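You operate a simulated robot arm through the tools that you are given. There is no shell and no other tool. Be economical: measure what you need, move in short steps, check, and stop when the job is done.

You are at the controls of a simulated robot arm. One attempt, no reset.

Task
Empty the red bin and the square cup into the return funnel, each into the box of its grade.
Fine: set the lever to the grade before each; put both back on the shelf; spill hardly any. Set down upright: square measuring cup.
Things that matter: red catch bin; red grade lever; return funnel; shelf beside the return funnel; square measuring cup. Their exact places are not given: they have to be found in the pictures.

Only the result counts: the job must be done as asked and must still hold three seconds after the hand-in. Knocking over, shifting, dropping, spilling or breaking anything else fails it.

Robot
A 6-joint arm with a two-finger parallel gripper on a trunk, on a base that drives. Base frame: it is fixed to the floor where the robot stands at the start and does not move with it; the origin is under the middle of the robot, x ahead of it, y to its left, z up. Units: mm, degrees, N and s.
Its first joint turns from -166.0 to 166.0 degrees. Places, roughly: red grade lever [900, 0, 600]; return funnel [800, 300, 500]; shelf beside the return funnel [600, 400, 600]. Payload 3.43 kg.
The TCP is the grasp point between the finger pads, 34 mm short of the fingertips. In the tool frame z runs along the fingers and y along their closing line. The gripper opens to 128 mm. The fingers are 24 mm wide and 12 mm thick; the gripper's body (48 by 130 mm) begins 96 mm behind the TCP.
Orientation is told as [roll, pitch, yaw] about the base's x, y, z axes, in that order, counted from this pose: with the fingers straight down and closing along the base's y, the tool's x points along the base's -x, its y along +y and its z along -z.

Tools
- The arm moves only by the tool play_rows. Its argument "series" is a list of rows, each a list of 3 entries, a list of its own where there are three numbers: the shift along the base's x, y, z in mm, then the turn, a rotation vector about the base's x, y, z in degrees, then the opening, from 0 (shut) to 1 (fully open). In form: [[[dx, dy, dz], [ax, ay, az], claw], ...]. A call has 1 to 20 rows; each row is the pose to reach, as a shift and turn from the pose commanded when the call began. Rows are played at 5 a second. More than 50 mm and 8.6 degrees between two rows, or a gripper value outside its range, and nothing of the call is played. Where a pose cannot be reached the arm comes as near as it can. A force on the tool above 40 N (or 10 N above the force at the start of the call, whichever is more), or a blocked arm, ends the call early, and 0.2 s more pass. Each finger travels about 153 mm/s and halts on what it meets, pressing with about 45 N; the grip force reading is that of the motor and also rises with nothing between the fingers. The clock runs only during rows and for 0.2 s after the last one: add rows that repeat a pose to give the fingers time. It gives the time, the measured TCP pose, the force on the tool (base axes), the opening and the grip force at its end, in the units of the frame above (readings bear some noise), with the torque about the TCP (base axes, N m) and any sound that the robot's microphone picked up.
- Cameras (640 x 400 px; columns grow to the right, rows downward): "scene" is now at [161.3, 245.4, 1194.5]; the picture's right is [0.29, -0.96, -0.00], its down [-0.59, -0.18, -0.79] and it looks along [0.76, 0.23, -0.61] (base axes); focal length 269 px, centre (320, 200). "wrist" rides on the gripper at [76, -11, -160] in the tool frame; the picture's right is [0.15, 0.99, 0.00], its down [-0.88, 0.13, -0.46] and it looks along [-0.45, 0.07, 0.89] (tool axes); focal length 234 px, centre (320, 200).
- grab_frame(camera): a new picture of that camera. It takes no simulated time.
- roll_base(legs): drives the robot by 1 to 6 legs, each [ahead, left, turn to the left] in mm, mm and degrees, along the robot's own axes; the way and the turn of a leg run together, so that a leg with both is an arc; at most 1500 mm and 180 degrees a leg. The arm and the cameras ride along, it lands a little off, and it stops where it bumps. It gives what a move gives.
- pan_tilt(pan, tilt): turns the head with the scene camera to pan (to the left, within 143 degrees either way) and tilt (down, from -29 to 69), counted from straight ahead of the robot. It gives what a move gives.
- probe_pixels(camera, pixels): there is no depth. For up to 12 entries [column, row, z] of the newest picture of that camera ("zoom" is the newest enlarged one), the place [x, y] in the base frame at which the ray of that pixel passes the height z, good to about 2 mm. It takes no simulated time.
- enlarge(camera, box): a new picture of the part [left, top, right, bottom] of that camera's present view, enlarged. It takes no simulated time.
- job_done(): hands the job in; it is judged then, once.

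Keep the steps short. Do not move on a guess: measure, check each grasp and each placing, and mend mistakes. In all there are 80 turns and 68 pictures (those below and enlarged ones count). Leave the gripper open and the arm clear of the work at the hand-in unless told otherwise, and finish with a single line.

The tools are called as a command line: name --argument value ..., lists and objects as JSON in quotes. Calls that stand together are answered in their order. play_rows: Moves the arm, as the interface text tells. Its arguments: {"type":"object","properties":{"series":{"type":"array"}},"required":["series"]} The other tools are called the same way: roll_base (legs) drives the base; pan_tilt (pan, tilt) turns the head that bears the scene camera; grab_frame (camera) takes a picture; probe_pixels (camera, pixels) gives the place at which the rays of pixels pass given heights; enlarge (camera, box) takes an enlarged picture of a part of a camera's view; job_done () hands the job in.

At the start:

```text
t: 0.0
tool_pos: [731.3, 66.1, 998.5]
orientation: [0.0, 0.0, 0.0]
wrist_force: [-0.6, -0.5, 0.0]
moment: [0.01, -0.02, -0.03]
opening: 128.1
grip_force: 0.0
robot x, y, heading: [-3.1, 1.3, 0.2]
head pan, tilt: [16.9, 37.9]
```

scene: 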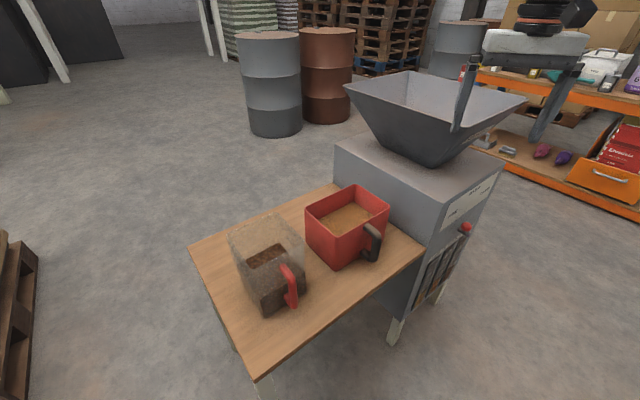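
wrist: 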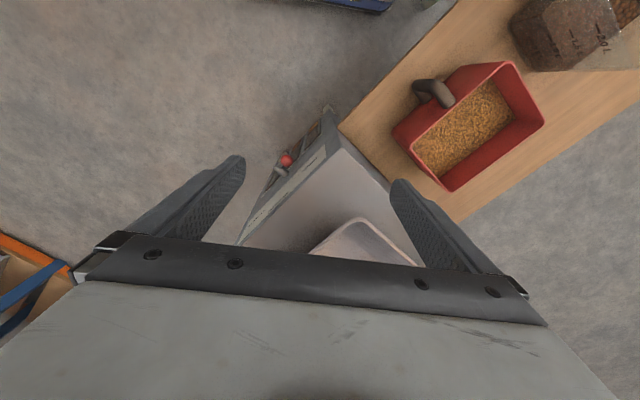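

I see the funnel machine, with a slotted panel and a red lever knob around (465,228), and the shelf with the red bin and the square cup. I'll enlarge the lever panel and the containers.

enlarge --camera "scene" --box '[390, 160, 510, 320]'

enlarge --camera "scene" --box '[190, 160, 430, 320]'

enlarge --camera "wrist" --box '[220, 90, 360, 200]'

```text
2.50 times, centred on (450, 240) of scene
```

zoom: 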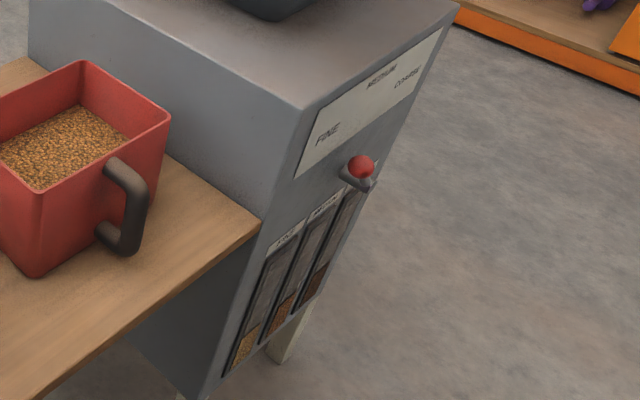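

```text
2.50 times, centred on (310, 240) of scene
```

zoom: 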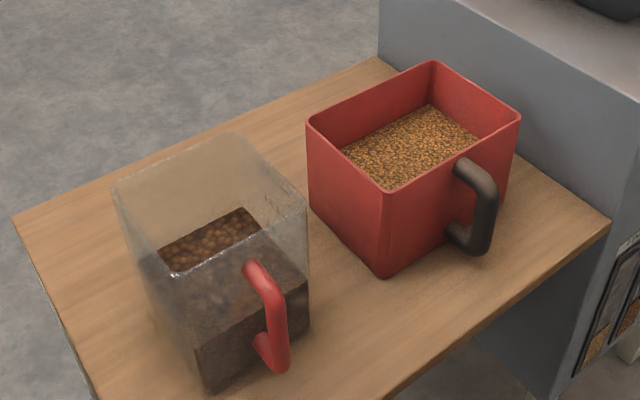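

```text
3.64 times, centred on (290, 145) of wrist
```

zoom: 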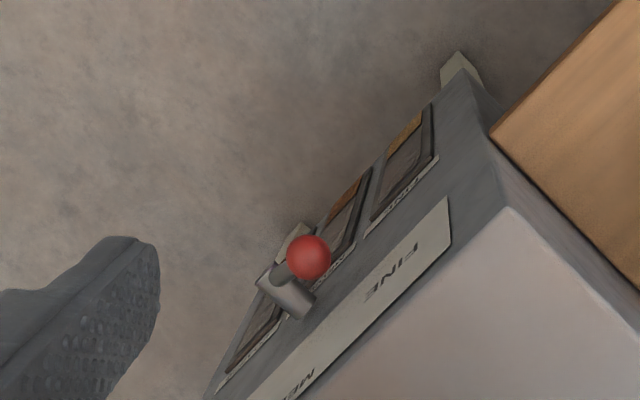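

Next I triangulate: I probe the machine corner, the shelf corner and the knob from both cameras at several heights.

probe_pixels --camera "scene" --pixels '[[440, 202, 650], [440, 202, 750], [504, 162, 700], [334, 146, 700], [427, 248, 550], [427, 248, 650], [466.5, 227, 550], [466.5, 227, 650], [189, 248, 600], [334, 183, 600], [257, 380, 600]]'

probe_pixels --camera "wrist" --pixels '[[340.7, 147.7, 650], [340.7, 147.7, 750], [336.6, 127, 550], [336.6, 127, 650], [286.5, 160.5, 550], [286.5, 160.5, 650]]'

```text
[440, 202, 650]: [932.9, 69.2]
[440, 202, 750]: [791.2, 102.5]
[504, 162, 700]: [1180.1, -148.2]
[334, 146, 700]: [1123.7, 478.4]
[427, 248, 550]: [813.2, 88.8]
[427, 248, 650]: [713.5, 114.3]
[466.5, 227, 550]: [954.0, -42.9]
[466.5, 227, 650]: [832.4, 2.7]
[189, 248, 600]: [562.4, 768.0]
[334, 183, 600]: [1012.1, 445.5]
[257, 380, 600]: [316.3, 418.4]
```

```text
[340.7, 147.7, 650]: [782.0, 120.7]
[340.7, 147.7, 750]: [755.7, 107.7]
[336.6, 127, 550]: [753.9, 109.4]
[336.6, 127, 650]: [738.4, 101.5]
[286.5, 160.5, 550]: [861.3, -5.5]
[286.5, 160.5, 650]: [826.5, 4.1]
```

Machine: top z≈780, near corner (748,107), panel facing (-0.58,-0.81). The shelf is at z≈620. Next I measure the containers and the funnel rim.

probe_pixels --camera "scene" --pixels '[[336, 270, 620], [337, 237, 700], [337, 237, 740], [305, 208, 740], [355, 185, 740], [390, 207, 740], [265, 316, 620], [252, 268, 740], [227, 236, 740], [275, 214, 740], [304, 242, 740], [370, 240, 700]]'

probe_pixels --camera "wrist" --pixels '[[393, 135, 740], [447, 191, 740], [543, 125, 740], [509, 62, 740], [430, 92, 700], [350, 220, 900], [400, 250, 900]]'

pan_tilt --pan 8 --tilt 25

grab_frame --camera "scene"

```text
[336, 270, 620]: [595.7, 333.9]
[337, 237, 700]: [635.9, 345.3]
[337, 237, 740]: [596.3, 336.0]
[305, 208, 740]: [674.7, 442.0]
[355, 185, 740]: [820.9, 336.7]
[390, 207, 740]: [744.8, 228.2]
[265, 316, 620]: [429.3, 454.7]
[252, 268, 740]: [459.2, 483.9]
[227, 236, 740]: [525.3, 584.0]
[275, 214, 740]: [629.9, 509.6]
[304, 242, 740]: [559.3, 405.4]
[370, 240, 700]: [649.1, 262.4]
```

```text
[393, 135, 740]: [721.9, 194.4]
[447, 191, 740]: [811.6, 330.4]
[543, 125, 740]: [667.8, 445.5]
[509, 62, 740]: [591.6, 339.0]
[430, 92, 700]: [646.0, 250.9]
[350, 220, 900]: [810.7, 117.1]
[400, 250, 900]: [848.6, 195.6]
```

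```text
t: 0.8
tool_pos: [731.5, 64.9, 999.8]
orientation: [0.1, 0.1, 0.1]
wrist_force: [0.5, 0.4, 1.0]
moment: [0.01, 0.01, 0.0]
opening: 127.8
grip_force: 0.0
robot x, y, heading: [1.1, -0.1, 0.1]
head pan, tilt: [8.0, 25.0]
```

```text
62 pictures are left
```

scene: 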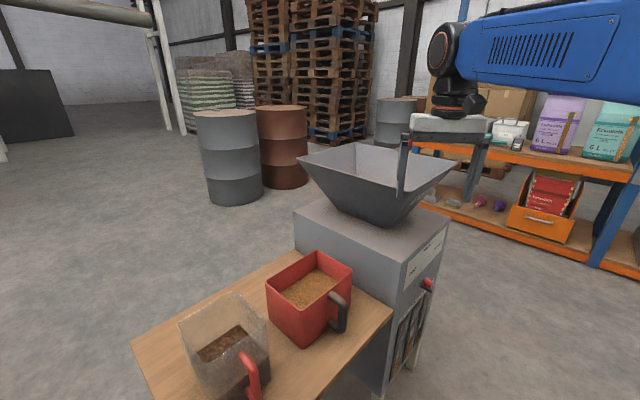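

I zoom on the funnel in the scene view, and take a wrist view after the funnel measurements.

enlarge --camera "scene" --box '[280, 120, 480, 245]'

enlarge --camera "wrist" --box '[270, 170, 450, 282]'

```text
3.20 times, centred on (380, 182) of scene
```

zoom: 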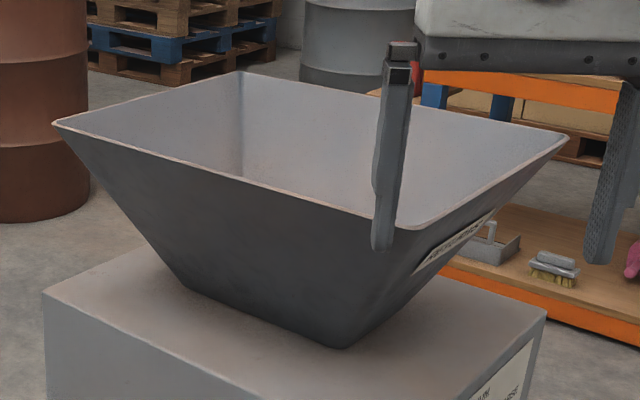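

```text
3.56 times, centred on (360, 226) of wrist
```

zoom: 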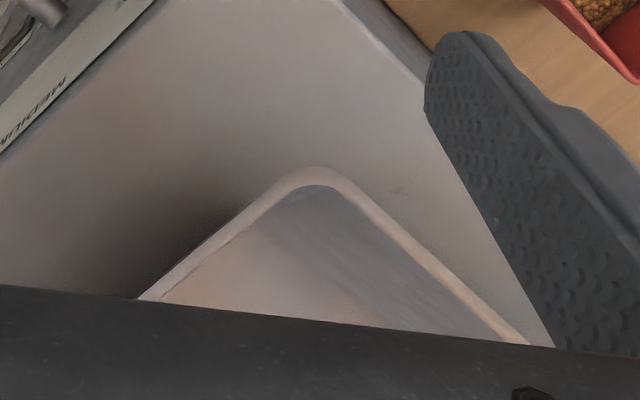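

I triangulate the funnel rim: near corner scene (406.6,190.8), wrist (359.4,217).

probe_pixels --camera "scene" --pixels '[[406.6, 190.8, 900], [406.6, 190.8, 960], [297.2, 157.9, 960], [355, 142, 960], [457.5, 162.6, 960], [338, 310, 700], [345, 300, 700]]'

probe_pixels --camera "wrist" --pixels '[[359.4, 217, 900], [359.4, 217, 960]]'

```text
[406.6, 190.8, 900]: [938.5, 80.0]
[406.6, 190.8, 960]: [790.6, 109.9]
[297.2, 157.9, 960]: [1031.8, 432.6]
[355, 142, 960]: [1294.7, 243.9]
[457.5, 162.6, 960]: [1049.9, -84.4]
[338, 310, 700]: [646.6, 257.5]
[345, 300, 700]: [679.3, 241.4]
```

```text
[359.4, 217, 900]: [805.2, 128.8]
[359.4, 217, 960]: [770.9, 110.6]
```

Funnel rim is at z≈970, centre ≈(1004,178), about 309×385. I plan to stand in front of the panel side, near (283,-326) with heading ≈54.6°. First I look right to check that floor is free, and raise the arm 100 mm.

play_rows --series '[[[0, 0, 40], [0, 0, 0], 1], [[-30, 0, 80], [0, 0, 0], 1], [[-60, 0, 110], [0, 0, 0], 1]]'

pan_tilt --pan -60 --tilt 40

grab_frame --camera "scene"

```text
t: 1.6
tool_pos: [672.8, 68.9, 1109.1]
orientation: [0.0, 0.2, 0.0]
wrist_force: [0.2, 0.5, -0.1]
moment: [0.0, 0.02, 0.02]
opening: 127.9
grip_force: 0.0
robot x, y, heading: [2.4, 3.0, -0.0]
head pan, tilt: [8.0, 25.0]
```

```text
t: 2.9
tool_pos: [670.8, 66.8, 1107.1]
orientation: [-0.1, -0.1, 0.0]
wrist_force: [0.3, -0.5, 0.2]
moment: [0.0, 0.0, 0.0]
opening: 127.9
grip_force: 0.1
robot x, y, heading: [2.2, 1.9, 0.1]
head pan, tilt: [-60.0, 40.0]
```

```text
59 pictures are left
```

scene: 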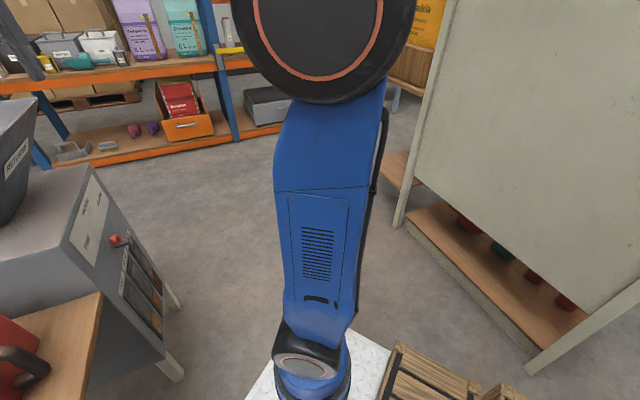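

Crates stand close to the robot's right and there's a rack beyond them. I look further right and measure.

probe_pixels --camera "scene" --pixels '[[400, 345, 200], [400, 345, 100], [480, 385, 150], [532, 372, 0], [398, 225, 0], [170, 380, 0], [175, 308, 0], [345, 332, 0], [345, 332, 100]]'

pan_tilt --pan -85 --tilt 65

grab_frame --camera "scene"

```text
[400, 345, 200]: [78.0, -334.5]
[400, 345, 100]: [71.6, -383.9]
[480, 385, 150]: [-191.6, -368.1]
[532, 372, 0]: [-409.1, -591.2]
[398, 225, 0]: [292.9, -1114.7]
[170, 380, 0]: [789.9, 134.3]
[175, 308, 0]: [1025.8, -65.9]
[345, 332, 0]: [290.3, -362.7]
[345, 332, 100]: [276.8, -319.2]
```

```text
t: 3.8
tool_pos: [671.3, 67.0, 1109.2]
orientation: [0.0, 0.0, 0.0]
wrist_force: [-0.1, 0.3, 0.4]
moment: [-0.03, 0.0, 0.02]
opening: 128.2
grip_force: 0.1
robot x, y, heading: [-2.5, 1.2, 0.1]
head pan, tilt: [-85.0, 65.0]
```

```text
58 pictures are left
```

scene: 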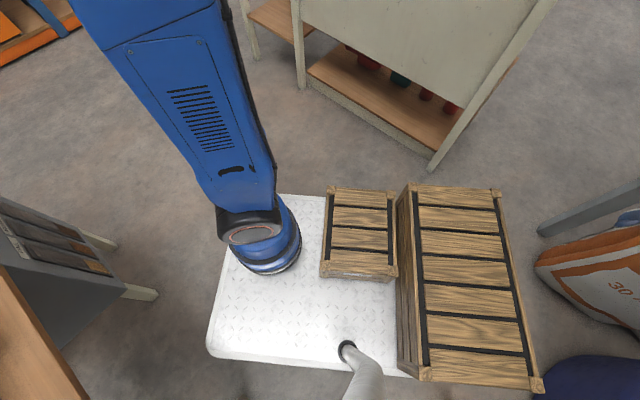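

The crates sit on the robot's own deck. I measure the deck's extent and the rack's legs.

probe_pixels --camera "scene" --pixels '[[208, 348, 250], [283, 196, 250], [330, 190, 250], [500, 190, 300], [542, 390, 300], [432, 171, 0], [300, 88, 0], [540, 235, 0], [262, 262, 300], [150, 297, 0], [115, 245, 0]]'

```text
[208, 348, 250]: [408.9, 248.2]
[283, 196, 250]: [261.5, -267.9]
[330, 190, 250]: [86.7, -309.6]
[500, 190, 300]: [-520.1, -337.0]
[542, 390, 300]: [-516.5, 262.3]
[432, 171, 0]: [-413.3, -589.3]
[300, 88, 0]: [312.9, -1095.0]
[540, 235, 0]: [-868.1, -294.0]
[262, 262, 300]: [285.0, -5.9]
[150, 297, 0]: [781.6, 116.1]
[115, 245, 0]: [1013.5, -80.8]
```

Deck spans roughly x -500..390, y ±265. The trunk axis is near (275,0), with the camera mast to its left. Sliding about 27 ahead and 266 right, keeping the heading, puts the arm squarely in front of the panel side and leaves about 55 mm to the rack leg at (-413,-589).

roll_base --legs '[[27, 0, 0], [0, -200, 0], [0, -62, 0]]'

pan_tilt --pan 35 --tilt 35

grab_frame --camera "scene"

grab_frame --camera "wrist"

```text
t: 6.4
tool_pos: [698.8, -201.6, 1109.0]
orientation: [0.0, 0.0, -0.2]
wrist_force: [-0.1, -0.4, 0.6]
moment: [-0.02, 0.01, 0.0]
opening: 127.9
grip_force: 0.0
robot x, y, heading: [27.5, -263.0, -0.3]
head pan, tilt: [-85.0, 65.0]
```

```text
t: 8.4
tool_pos: [699.1, -201.4, 1106.3]
orientation: [0.0, 0.0, -0.3]
wrist_force: [0.2, -0.3, -0.1]
moment: [-0.01, 0.03, 0.01]
opening: 127.9
grip_force: 0.1
robot x, y, heading: [24.5, -262.8, 0.1]
head pan, tilt: [35.0, 35.0]
```

```text
57 pictures are left
```

scene: 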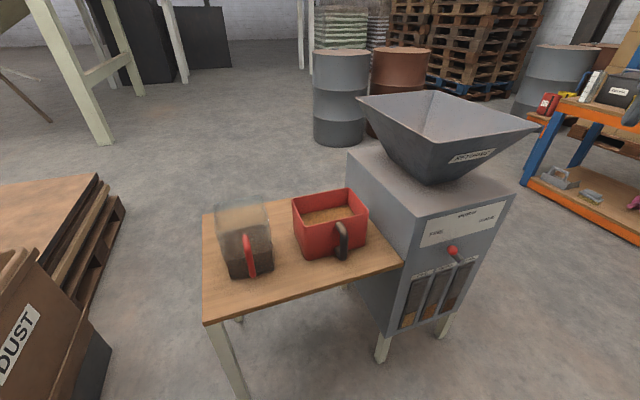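

```text
56 pictures are left
```

wrist: 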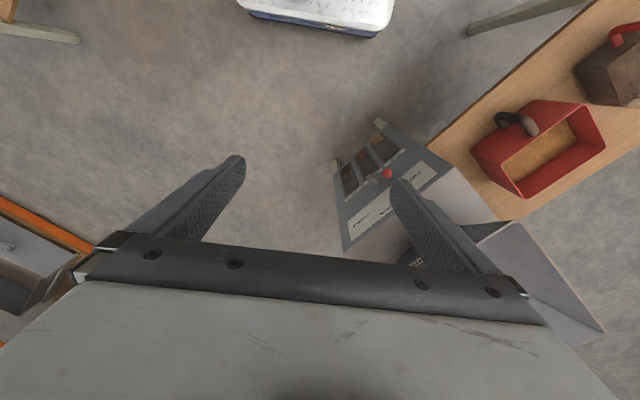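

Good view now. I zoom in on the panel and the contents.

enlarge --camera "scene" --box '[390, 180, 520, 340]'

enlarge --camera "scene" --box '[285, 185, 375, 260]'

enlarge --camera "scene" --box '[205, 190, 295, 285]'

enlarge --camera "wrist" --box '[325, 120, 455, 250]'

```text
2.50 times, centred on (455, 260) of scene
```

zoom: 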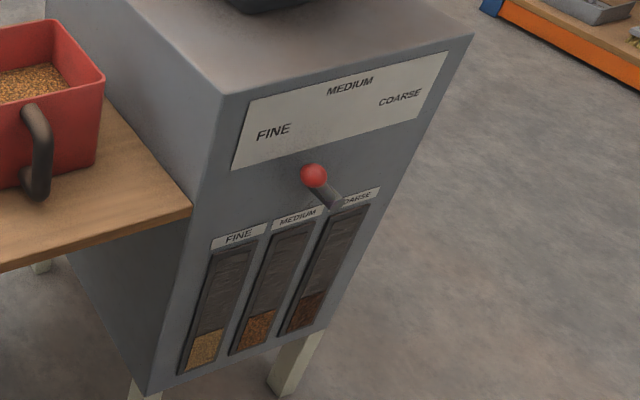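

```text
5.33 times, centred on (330, 222) of scene
```

zoom: 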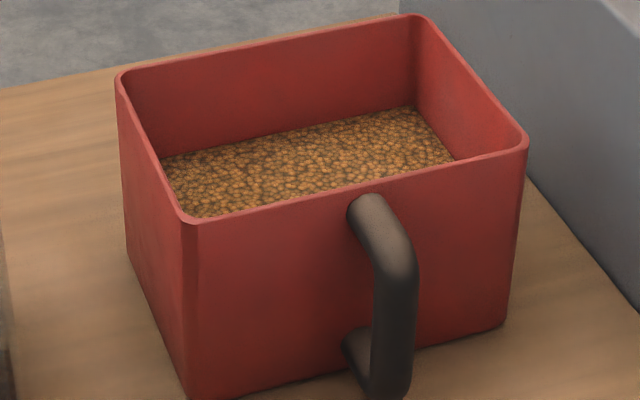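

```text
4.21 times, centred on (250, 238) of scene
```

zoom: 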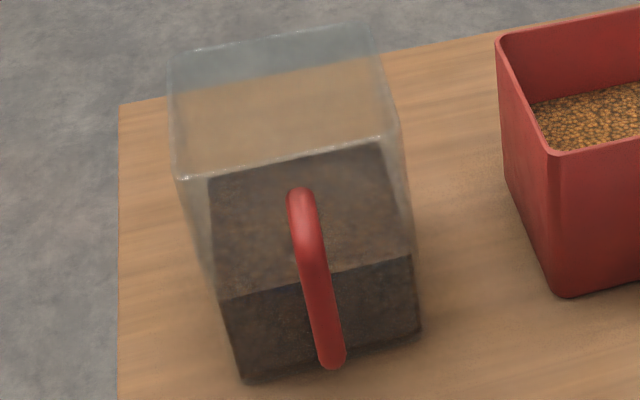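

```text
3.08 times, centred on (390, 185) of wrist
```

zoom: 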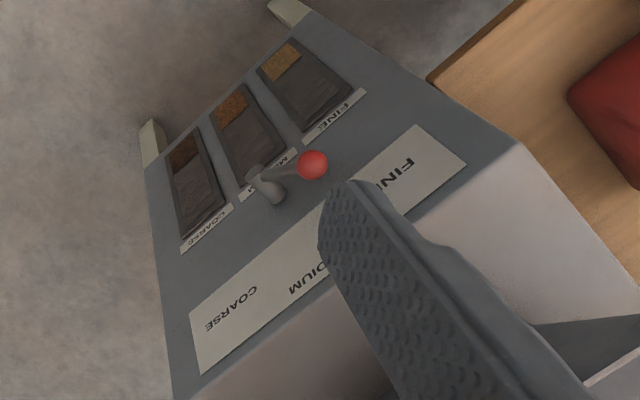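

The lever points to FINE now. The samples are fine = tan, medium = orange-brown, coarse = dark brown. I need close-ups to grade the contents, so I turn the tool toward the panel (yaw 54.4°) while descending and look with the wrist camera.

play_rows --series '[[[1, 12, -30], [0, 0, 7.8], 1], [[2, 25, -70], [0, 0, 15.6], 1], [[3, 38, -110], [0, 0, 23.4], 1], [[5, 51, -150], [0, 0, 31.2], 1], [[6, 64, -190], [0, 0, 39], 1], [[7, 77, -225], [0, 0, 46.8], 1], [[8, 90, -250], [0, 0, 54.4], 1]]'

play_rows --series '[[[0, 0, -25], [6.5, -4.7, 0], 1], [[0, 0, -50], [13, -9.3, 0], 1], [[0, 0, -75], [19.5, -14, 0], 1], [[0, 0, -100], [26, -18.6, 0], 1], [[0, 0, -125], [32.5, -23.3, 0], 1], [[0, 0, -150], [39, -27.9, 0], 1], [[0, 0, -175], [45.5, -32.6, 0], 1], [[0, 0, -200], [48.8, -34.9, 0], 1]]'

grab_frame --camera "wrist"

grab_frame --camera "scene"

```text
t: 10.0
tool_pos: [707.0, -108.5, 856.6]
orientation: [0.1, 0.0, 54.3]
wrist_force: [-0.3, 1.5, -0.8]
moment: [0.02, 0.0, 0.0]
opening: 127.9
grip_force: 0.1
robot x, y, heading: [23.9, -265.3, -0.3]
head pan, tilt: [35.0, 35.0]
```

```text
t: 11.8
tool_pos: [752.5, -103.3, 688.5]
orientation: [0.5, -59.9, 53.9]
wrist_force: [-0.2, 0.0, 0.3]
moment: [0.01, 0.01, 0.03]
opening: 128.1
grip_force: 0.1
out of reach, approached as far as the arm can: row 7, 8
robot x, y, heading: [22.2, -261.7, -0.1]
head pan, tilt: [35.0, 35.0]
```

```text
51 pictures are left
```

wrist: 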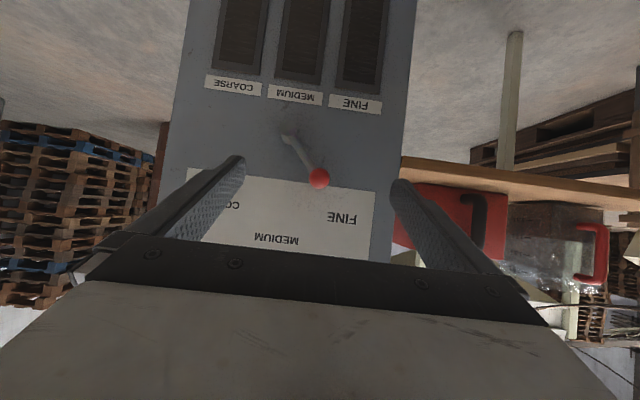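

```text
50 pictures are left
```

scene: 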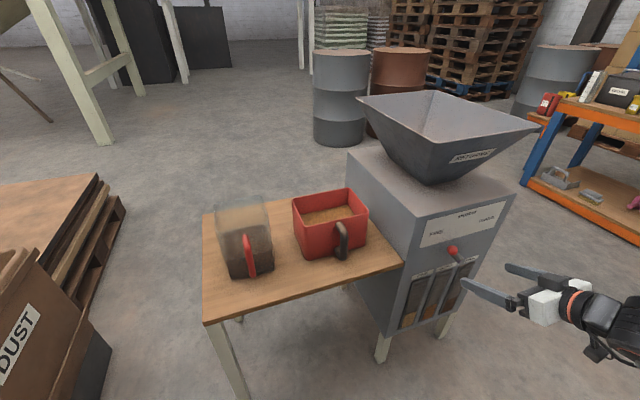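

Lever pivot at (288,135), knob at (319,178): the picture is upside down, so the knob is up-left, at FINE. Now high zooms of the sample windows and the contents.

enlarge --camera "scene" --box '[395, 265, 475, 330]'

enlarge --camera "scene" --box '[215, 215, 285, 280]'

```text
6.15 times, centred on (435, 298) of scene
```

zoom: 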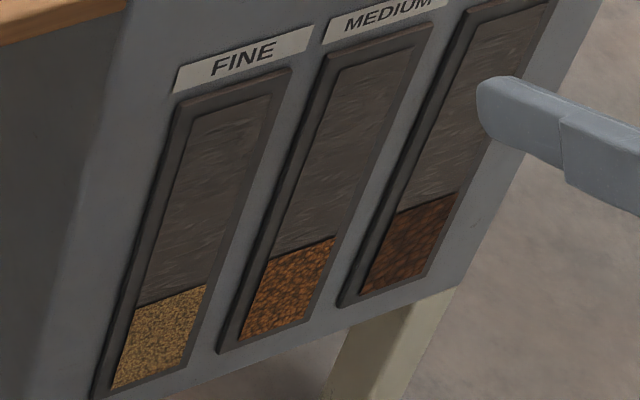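

```text
6.15 times, centred on (250, 248) of scene
```

zoom: 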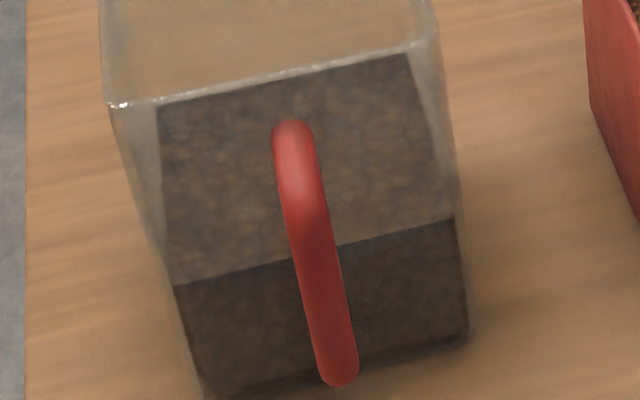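

enlarge --camera "scene" --box '[305, 200, 355, 231]'

enlarge --camera "scene" --box '[405, 295, 465, 332]'

enlarge --camera "scene" --box '[222, 220, 272, 251]'

```text
12.80 times, centred on (330, 216) of scene
```

zoom: 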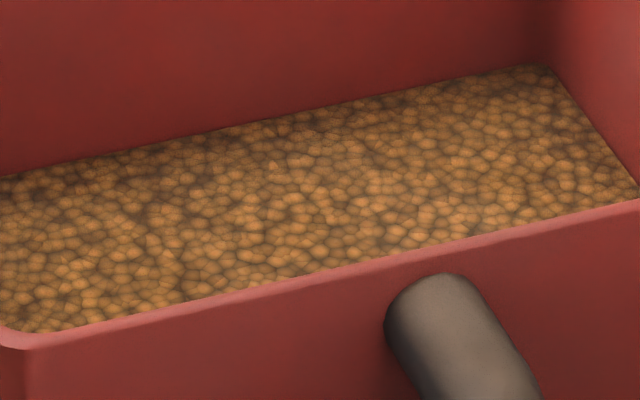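

```text
10.67 times, centred on (435, 314) of scene
```

zoom: 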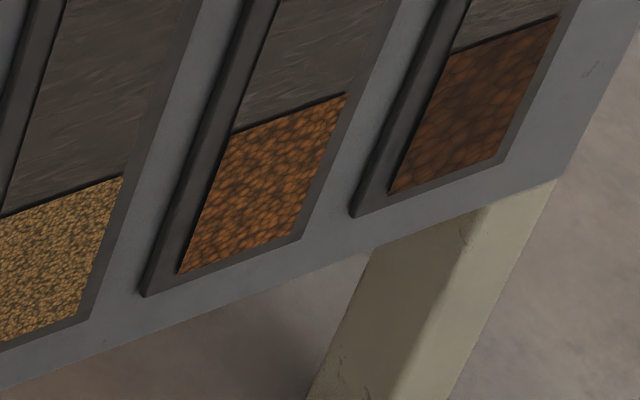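

```text
12.80 times, centred on (247, 236) of scene
```

zoom: 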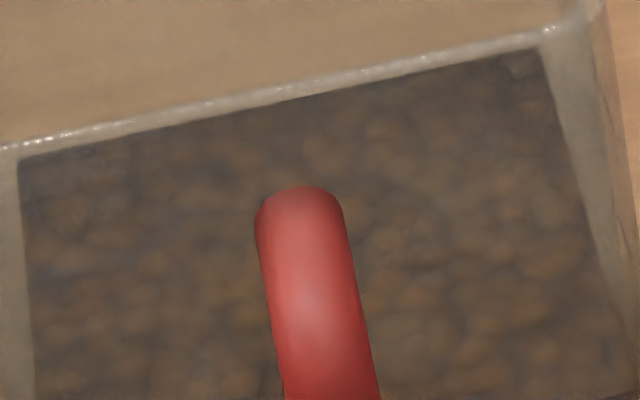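

The bin is medium (≈4.4 mm grain) and the cup is coarse (≈8 mm). Now the lever's geometry, from both cameras.

enlarge --camera "wrist" --box '[260, 110, 360, 260]'

enlarge --camera "scene" --box '[425, 230, 490, 275]'

```text
2.67 times, centred on (310, 185) of wrist
```

zoom: 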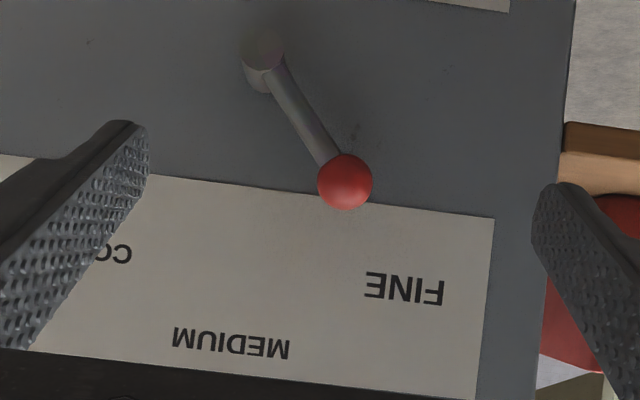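

```text
8.89 times, centred on (458, 252) of scene
```

zoom: 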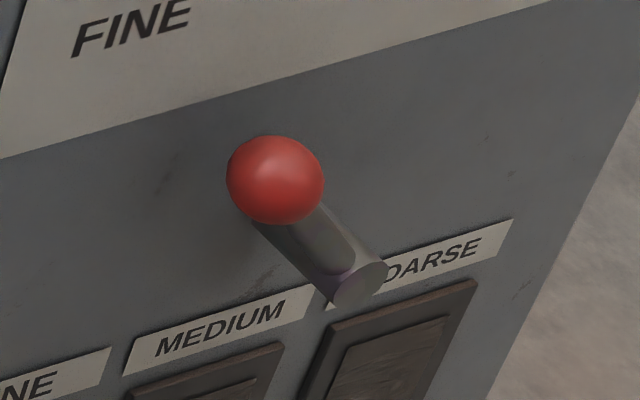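

probe_pixels --camera "scene" --pixels '[[452.9, 249.7, 620], [452.9, 249.7, 680], [461.4, 261, 560], [461.4, 261, 620]]'

probe_pixels --camera "wrist" --pixels '[[319.2, 178.2, 620], [319.2, 178.2, 680], [288.5, 134.3, 560], [288.5, 134.3, 620], [378, 222, 720], [378, 222, 760], [172, 165, 720]]'

```text
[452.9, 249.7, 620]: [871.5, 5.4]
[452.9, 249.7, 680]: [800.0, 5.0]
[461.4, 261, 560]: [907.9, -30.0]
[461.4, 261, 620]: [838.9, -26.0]
```

```text
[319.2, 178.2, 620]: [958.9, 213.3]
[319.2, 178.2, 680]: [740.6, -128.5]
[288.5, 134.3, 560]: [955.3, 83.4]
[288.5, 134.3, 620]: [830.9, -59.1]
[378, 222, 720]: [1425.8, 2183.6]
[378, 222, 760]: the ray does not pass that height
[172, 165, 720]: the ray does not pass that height
```

Knob at about (827,5,657) with radius ≈16; pivot at F≈711, z≈607, lever radius ≈65. So FINE/MEDIUM/COARSE sit at about -40/0/+40° from vertical. First I test where the commanded pose lies with a short advance of 60 mm toward the panel.

play_rows --series '[[[17, 24, 10], [0, 0, 0], 0.55], [[35, 49, 20], [0, 0, 0], 0.55], [[35, 49, 20], [0, 0, 0], 0.55]]'

```text
t: 12.6
tool_pos: [788.8, -51.9, 709.7]
orientation: [0.5, -60.0, 53.9]
wrist_force: [-0.3, 0.5, -0.3]
moment: [0.01, 0.01, 0.0]
opening: 70.4
grip_force: 0.0
robot x, y, heading: [25.0, -264.5, -0.1]
head pan, tilt: [35.0, 35.0]
```

The commanded pose follows the measured one. Next, straddle the knob (70 mm opening), going in to M=475.

play_rows --series '[[[8, 12, -14], [0, 0, 0], 0.55], [[16, 24, -28], [0, 0, 0], 0.55], [[24, 37, -42], [0, 0, 0], 0.55], [[31.7, 48.6, -42], [0, 0, 0], 0.55], [[31.7, 48.6, -42], [0, 0, 0], 0.55]]'

enlarge --camera "wrist" --box '[200, 80, 440, 280]'

enlarge --camera "scene" --box '[400, 200, 560, 300]'

```text
t: 13.8
tool_pos: [821.0, -6.1, 667.3]
orientation: [0.5, -60.0, 53.9]
wrist_force: [-0.2, -0.5, 0.0]
moment: [0.01, 0.0, 0.0]
opening: 70.2
grip_force: 0.0
robot x, y, heading: [30.4, -265.9, -0.0]
head pan, tilt: [35.0, 35.0]
```

```text
2.00 times, centred on (320, 180) of wrist
```

zoom: 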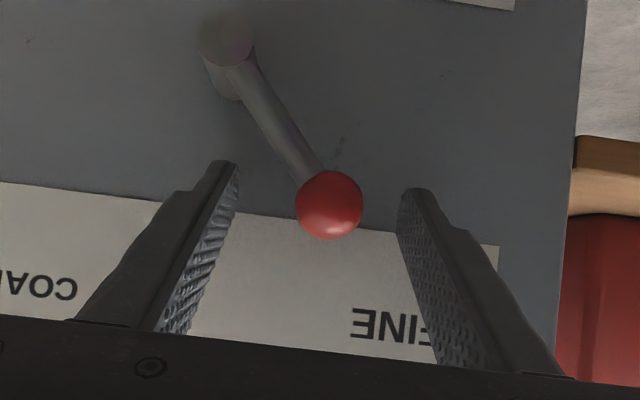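

```text
4.00 times, centred on (480, 250) of scene
```

zoom: 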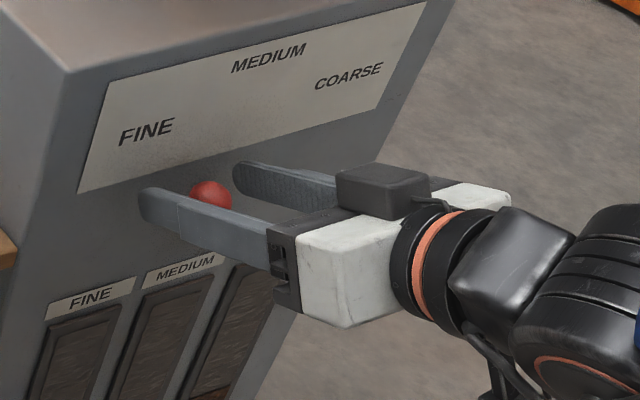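

The knob is between the fingers. I close on it.

play_rows --series '[[[0, 0, 0], [0, 0, 0], 0.35], [[0, 0, 0], [0, 0, 0], 0.2], [[0, 0, 0], [0, 0, 0], 0.2]]'

```text
t: 14.6
tool_pos: [821.9, -4.9, 670.2]
orientation: [0.4, -60.0, 54.0]
wrist_force: [3.6, -2.0, 14.9]
moment: [-0.43, -0.88, -0.14]
opening: 29.3
grip_force: 45.2
robot x, y, heading: [26.5, -263.8, -0.2]
head pan, tilt: [35.0, 35.0]
```

Gripped (29 mm). Now swing along the arc to MEDIUM (dF=+42, dz≈+13).

play_rows --series '[[[4, -2.8, 3], [0, 0, 0], 0.2], [[7.6, -5.4, 5], [0, 0, 0], 0.2], [[12, -8.5, 8], [0, 0, 0], 0.2], [[16, -11.4, 10], [0, 0, 0], 0.2], [[20.5, -14.6, 11.5], [0, 0, 0], 0.2], [[24.8, -17.8, 12.5], [0, 0, 0], 0.2], [[29.5, -21, 13], [0, 0, 0], 0.2], [[34, -24.4, 13.5], [0, 0, 0], 0.2], [[34, -24.4, 13.5], [0, 0, 0], 0.2]]'

enlarge --camera "wrist" --box '[200, 80, 440, 280]'

```text
t: 16.6
tool_pos: [855.4, -29.9, 681.2]
orientation: [0.5, -60.0, 53.9]
wrist_force: [0.0, 0.8, -1.5]
moment: [0.0, 0.07, 0.04]
opening: 26.7
grip_force: 11.6
robot x, y, heading: [24.8, -267.7, -0.2]
head pan, tilt: [35.0, 35.0]
```

```text
2.00 times, centred on (320, 180) of wrist
```

zoom: 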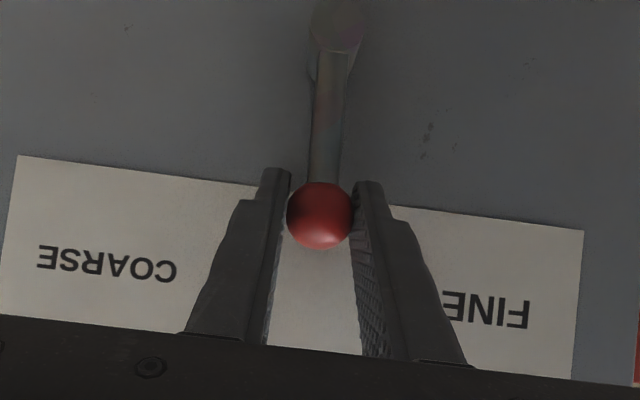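

The lever is within about 2° of upright. I release, back away along -M, and check.

play_rows --series '[[[0, 0, 0], [0, 0, 0], 0.4], [[0, 0, 0], [0, 0, 0], 0.55], [[-20, -28, 10], [0, 0, 0], 0.55], [[-47, -65, 20], [0, 0, 0], 0.55], [[-70, -98, 50], [0, 0, 0], 0.55]]'

enlarge --camera "wrist" --box '[160, 60, 480, 260]'

enlarge --camera "scene" --box '[400, 200, 540, 290]'

```text
refused: row 5 steps farther than a row can; nothing moved
```

```text
2.00 times, centred on (320, 160) of wrist
```

zoom: 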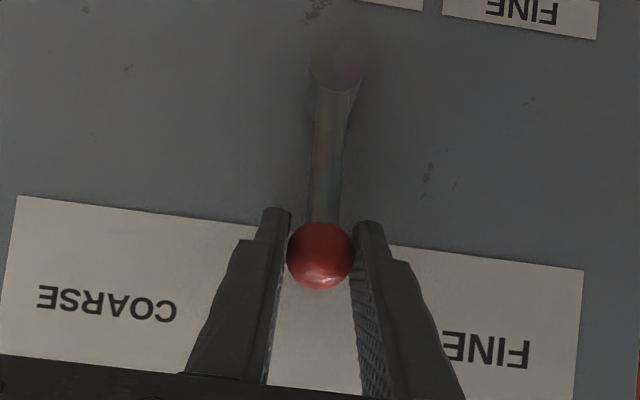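

```text
4.44 times, centred on (470, 245) of scene
```

zoom: 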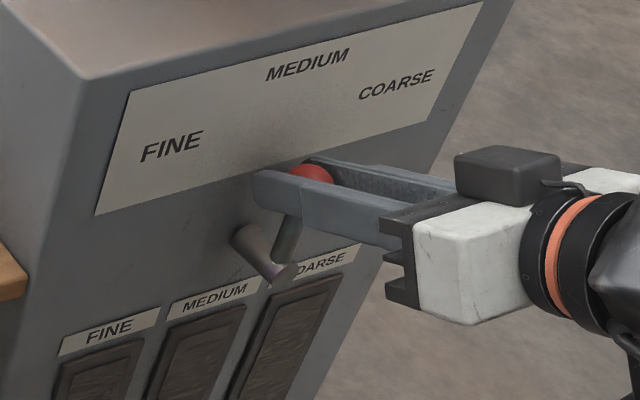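

Smaller steps for the retreat.

play_rows --series '[[[0, 0, 0], [0, 0, 0], 0.4], [[0, 0, 0], [0, 0, 0], 0.55], [[-15, -20, 5], [0, 0, 0], 0.55], [[-35, -48, 10], [0, 0, 0], 0.55], [[-58, -80, 20], [0, 0, 0], 0.55]]'

enlarge --camera "wrist" --box '[160, 60, 480, 260]'

enlarge --camera "scene" --box '[400, 200, 540, 290]'

```text
t: 17.8
tool_pos: [795.7, -111.6, 700.5]
orientation: [0.4, -60.1, 54.0]
wrist_force: [-0.7, 0.6, 0.1]
moment: [0.04, -0.04, 0.02]
opening: 70.2
grip_force: 0.1
robot x, y, heading: [27.5, -264.2, -0.0]
head pan, tilt: [35.0, 35.0]
```

```text
2.00 times, centred on (320, 160) of wrist
```

zoom: 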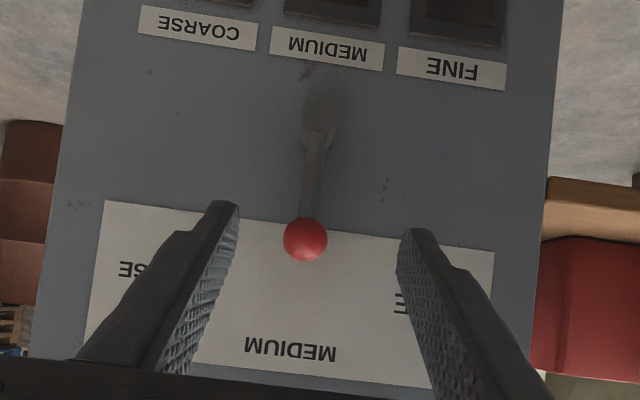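

```text
4.44 times, centred on (470, 245) of scene
```

zoom: 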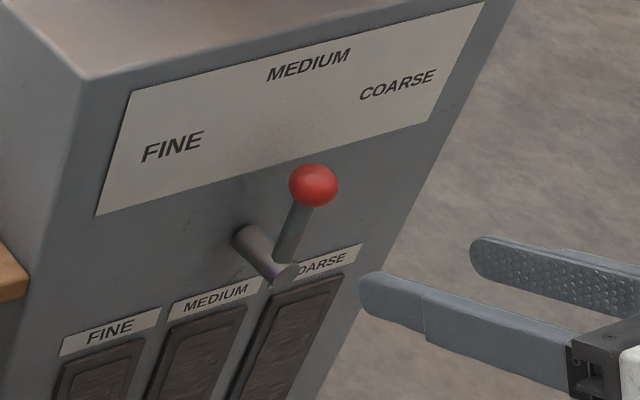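

MEDIUM is set. Now I measure the bin's handle bar, with its top near (344.7,231.4) and bottom near (343.2,255.8) in the scene, and take a fresh wrist view.

grab_frame --camera "wrist"

enlarge --camera "scene" --box '[320, 210, 370, 270]'

probe_pixels --camera "scene" --pixels '[[344.7, 231.4, 700], [344.7, 231.4, 720], [343.2, 255.8, 640], [343.2, 255.8, 660], [344, 243, 680], [344, 243, 690]]'

```text
35 pictures are left
```

wrist: 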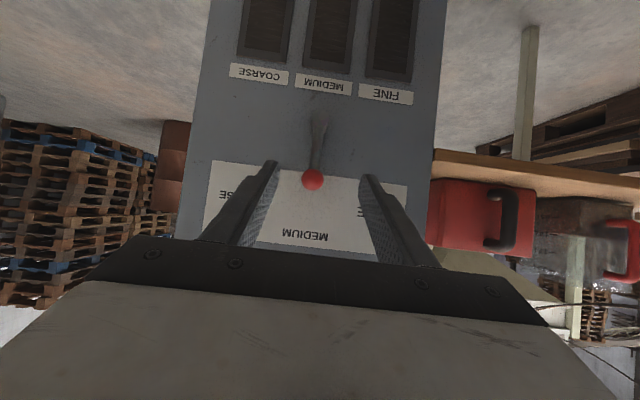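

```text
6.67 times, centred on (345, 240) of scene
```

zoom: 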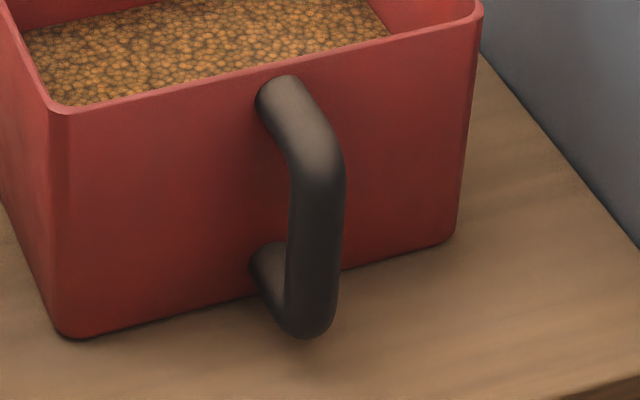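

```text
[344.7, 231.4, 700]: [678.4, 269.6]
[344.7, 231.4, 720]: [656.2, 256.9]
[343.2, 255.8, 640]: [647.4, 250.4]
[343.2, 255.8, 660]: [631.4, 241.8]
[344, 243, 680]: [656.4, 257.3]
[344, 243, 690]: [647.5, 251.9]
```

Handle bar at about (650,253), z 650–715, ø20, 36 mm off the wall. I'll grip it with the tool 45° down for a long contact line. First I stage the tool up and back from it.

play_rows --series '[[[0, 0, 45], [-6, 4.3, 0], 0.55], [[0, 0, 90], [-12.2, 8.7, 0], 0.55], [[-32.8, 35.4, 90], [-12.2, 8.7, 0], 0.55], [[-65.7, 70.8, 90], [-12.2, 8.7, 0], 0.55], [[-98.5, 106.2, 90], [-12.2, 8.7, 0], 0.55], [[-131.4, 141.6, 90], [-12.2, 8.7, 0], 0.55], [[-164.2, 177, 90], [-12.2, 8.7, 0], 0.55], [[-197, 212.4, 90], [-12.2, 8.7, 0], 0.55], [[-229.9, 247.8, 90], [-12.2, 8.7, 0], 0.55], [[-210.7, 274.6, 79], [-12.2, 8.7, 0], 0.55], [[-191.5, 301.5, 68], [-12.2, 8.7, 0], 0.55]]'

grab_frame --camera "wrist"

```text
t: 20.2
tool_pos: [603.9, 190.1, 768.7]
orientation: [0.2, -45.0, 54.1]
wrist_force: [0.0, -0.8, 0.1]
moment: [0.0, 0.02, 0.03]
opening: 70.5
grip_force: 0.0
robot x, y, heading: [24.7, -264.1, -0.4]
head pan, tilt: [35.0, 35.0]
```

```text
33 pictures are left
```

wrist: 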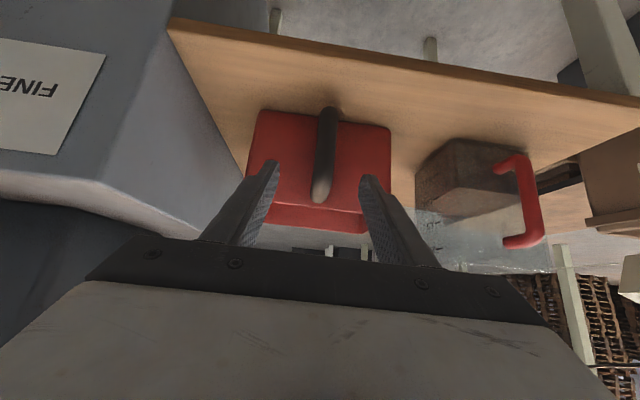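

The handle is centred between the fingers. I advance along the tool axis, then close.

play_rows --series '[[[14.8, 20.4, -25.5], [0, 0, 0], 0.55], [[29.7, 40.8, -51], [0, 0, 0], 0.55], [[44.6, 61.3, -76.7], [0, 0, 0], 0.55], [[44.6, 61.3, -76.7], [0, 0, 0], 0.55]]'

enlarge --camera "scene" --box '[290, 180, 390, 290]'

```text
t: 21.2
tool_pos: [650.9, 251.3, 692.8]
orientation: [0.3, -45.0, 54.0]
wrist_force: [-0.8, 0.5, -0.5]
moment: [-0.05, 0.0, 0.01]
opening: 70.4
grip_force: 0.0
robot x, y, heading: [25.7, -264.6, -0.3]
head pan, tilt: [35.0, 35.0]
```

```text
3.64 times, centred on (340, 235) of scene
```

zoom: 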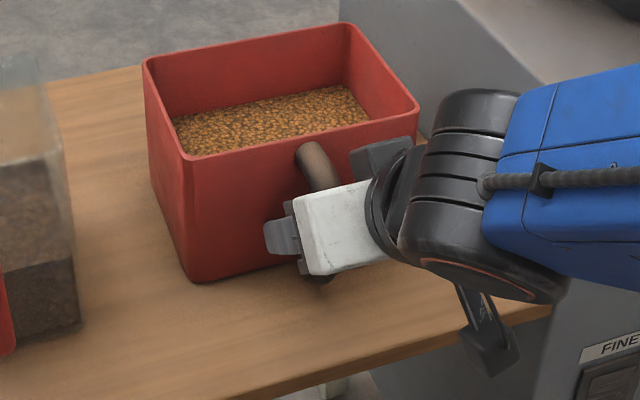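

No contact forces. Close on the bar.

play_rows --series '[[[0, 0, 0], [0, 0, 0], 0.3], [[0, 0, 0], [0, 0, 0], 0.1], [[0, 0, 0], [0, 0, 0], 0], [[0, 0, 0], [0, 0, 0], 0], [[0, 0, 0], [0, 0, 0], 0]]'

play_rows --series '[[[0, 0, 3], [0, 0, 0], 0], [[0, 0, 6], [0, 0, 0], 0], [[0, 0, 10], [0, 0, 0], 0], [[0, 0, 15], [0, 0, 0], 0], [[0, 0, 15], [0, 0, 0], 0]]'

enlarge --camera "scene" --box '[290, 180, 390, 290]'

```text
t: 22.4
tool_pos: [650.4, 251.7, 692.9]
orientation: [0.2, -45.0, 54.1]
wrist_force: [1.5, 0.1, 0.0]
moment: [-0.12, -0.17, -0.01]
opening: 21.3
grip_force: 44.8
robot x, y, heading: [30.8, -265.7, -0.1]
head pan, tilt: [35.0, 35.0]
```

```text
t: 23.6
tool_pos: [651.2, 253.1, 707.9]
orientation: [0.2, -45.1, 54.1]
wrist_force: [-0.6, -0.3, 1.8]
moment: [-0.08, -0.38, 0.08]
opening: 21.2
grip_force: 44.6
robot x, y, heading: [24.7, -265.8, -0.1]
head pan, tilt: [35.0, 35.0]
```

```text
3.64 times, centred on (340, 235) of scene
```

zoom: 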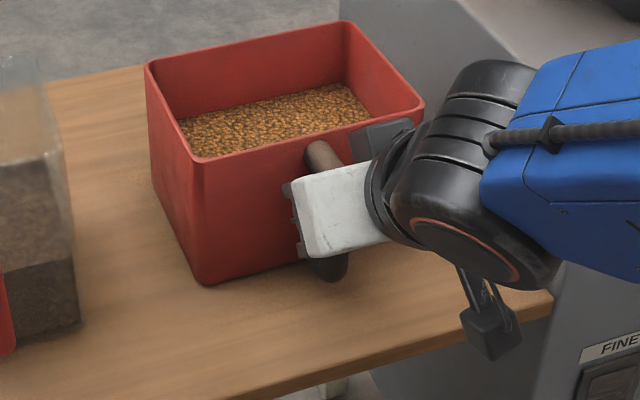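

The gripper rose, but the bin hardly did: the bar seems to have slid between the pads. I lift a little more and read the force immediately.

play_rows --series '[[[0, 0, 4], [0, 0, 0], 0], [[0, 0, 8], [0, 0, 0], 0]]'

enlarge --camera "scene" --box '[290, 180, 390, 290]'

grab_frame --camera "wrist"

```text
t: 24.2
tool_pos: [650.7, 252.9, 713.7]
orientation: [0.3, -45.0, 53.9]
wrist_force: [0.5, 0.0, -4.0]
moment: [-0.25, 0.16, 0.0]
opening: 22.0
grip_force: 45.4
robot x, y, heading: [26.7, -265.5, -0.1]
head pan, tilt: [35.0, 35.0]
```

```text
3.64 times, centred on (340, 235) of scene
```

zoom: 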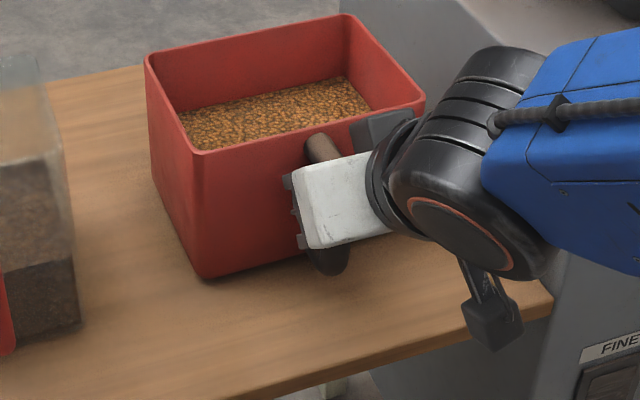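

```text
29 pictures are left
```

wrist: 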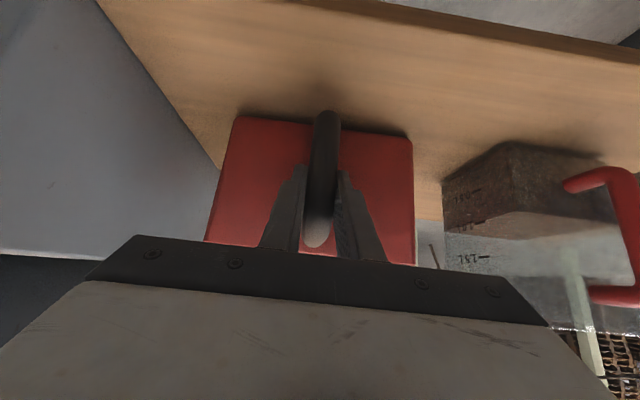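

The bin now seems to be rising with the gripper, which sits at the top bend of the handle. I lift 25 mm more and read the force.

play_rows --series '[[[0, 0, 6], [0, 0, 0], 0], [[0, 0, 12], [0, 0, 0], 0], [[0, 0, 18], [0, 0, 0], 0], [[0, 0, 25], [0, 0, 0], 0], [[0, 0, 25], [0, 0, 0], 0], [[0, 0, 25], [0, 0, 0], 0]]'

enlarge --camera "scene" --box '[290, 180, 390, 290]'

```text
t: 25.6
tool_pos: [652.5, 252.1, 739.7]
orientation: [0.3, -45.1, 54.0]
wrist_force: [-1.0, -0.5, -3.3]
moment: [-0.3, 0.15, 0.03]
opening: 21.6
grip_force: 45.1
robot x, y, heading: [29.7, -261.8, -0.2]
head pan, tilt: [35.0, 35.0]
```

```text
3.64 times, centred on (340, 235) of scene
```

zoom: 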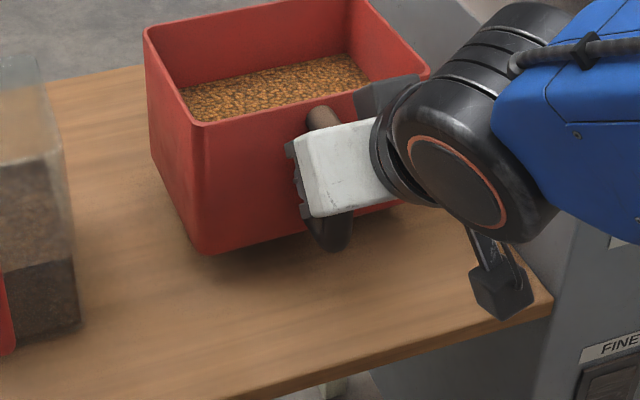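

Lifted cleanly, level; load only ≈3.3 N, moment small and steady. I raise straight up to z≈1115.

play_rows --series '[[[0, 0, 15], [0, 0, 0], 0], [[0, 0, 40], [0, 0, 0], 0], [[0, 0, 70], [0, 0, 0], 0], [[0, 0, 100], [0, 0, 0], 0], [[0, 0, 130], [0, 0, 0], 0], [[0, 0, 160], [0, 0, 0], 0], [[0, 0, 190], [0, 0, 0], 0], [[0, 0, 220], [0, 0, 0], 0], [[0, 0, 250], [0, 0, 0], 0], [[0, 0, 280], [0, 0, 0], 0], [[0, 0, 310], [0, 0, 0], 0], [[0, 0, 340], [0, 0, 0], 0], [[0, 0, 362], [0, 0, 0], 0], [[0, 0, 375], [0, 0, 0], 0], [[0, 0, 375], [0, 0, 0], 0]]'

pan_tilt --pan 25 --tilt 12

grab_frame --camera "scene"

```text
t: 28.8
tool_pos: [650.8, 251.7, 1114.4]
orientation: [0.3, -45.0, 54.1]
wrist_force: [0.4, 0.0, -2.6]
moment: [-0.28, 0.16, 0.01]
opening: 21.9
grip_force: 45.1
robot x, y, heading: [27.1, -265.6, -0.4]
head pan, tilt: [35.0, 35.0]
```

```text
t: 29.7
tool_pos: [653.0, 254.5, 1113.1]
orientation: [0.3, -45.1, 54.1]
wrist_force: [1.3, -0.2, -2.8]
moment: [-0.22, 0.16, -0.01]
opening: 21.9
grip_force: 44.8
robot x, y, heading: [28.8, -264.6, -0.2]
head pan, tilt: [25.0, 12.0]
```

```text
27 pictures are left
```

scene: 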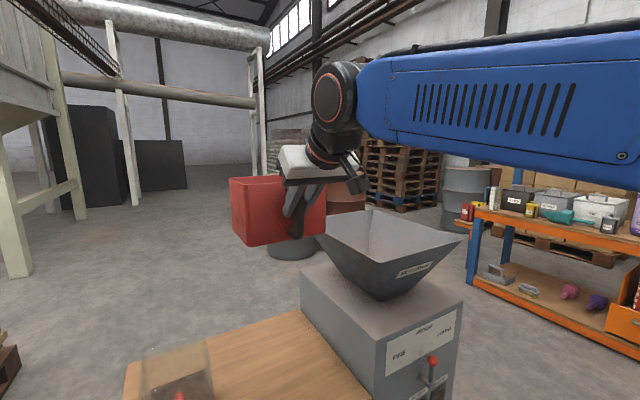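

Bin's bottom is ≈1020, above the rim at 970. I move over the funnel.

play_rows --series '[[[10, -5, 0], [0, 0, 0], 0], [[34, -17, 0], [0, 0, 0], 0], [[60, -31, 0], [0, 0, 0], 0], [[86, -44, 0], [0, 0, 0], 0], [[112, -58, 0], [0, 0, 0], 0], [[138, -71, 0], [0, 0, 0], 0], [[164, -84, 0], [0, 0, 0], 0], [[190, -98, 0], [0, 0, 0], 0], [[215, -111, 0], [0, 0, 0], 0], [[240, -124, 0], [0, 0, 0], 0], [[257, -132, 0], [0, 0, 0], 0], [[257, -132, 0], [0, 0, 0], 0]]'

grab_frame --camera "scene"

```text
t: 32.3
tool_pos: [907.0, 120.7, 1115.2]
orientation: [0.4, -45.0, 54.1]
wrist_force: [0.5, -0.1, -3.2]
moment: [-0.27, 0.17, -0.02]
opening: 21.7
grip_force: 44.8
robot x, y, heading: [24.7, -264.9, -0.2]
head pan, tilt: [25.0, 12.0]
```

```text
26 pictures are left
```

scene: 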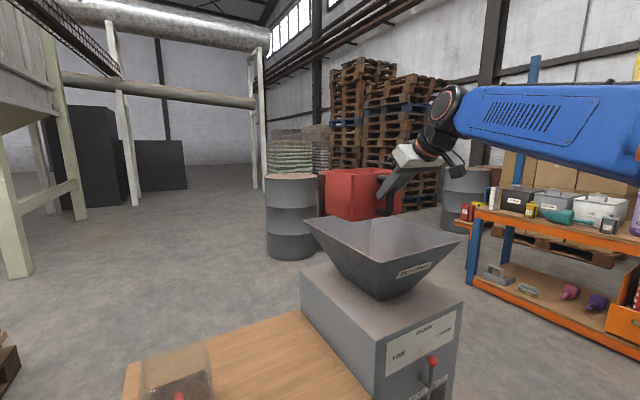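

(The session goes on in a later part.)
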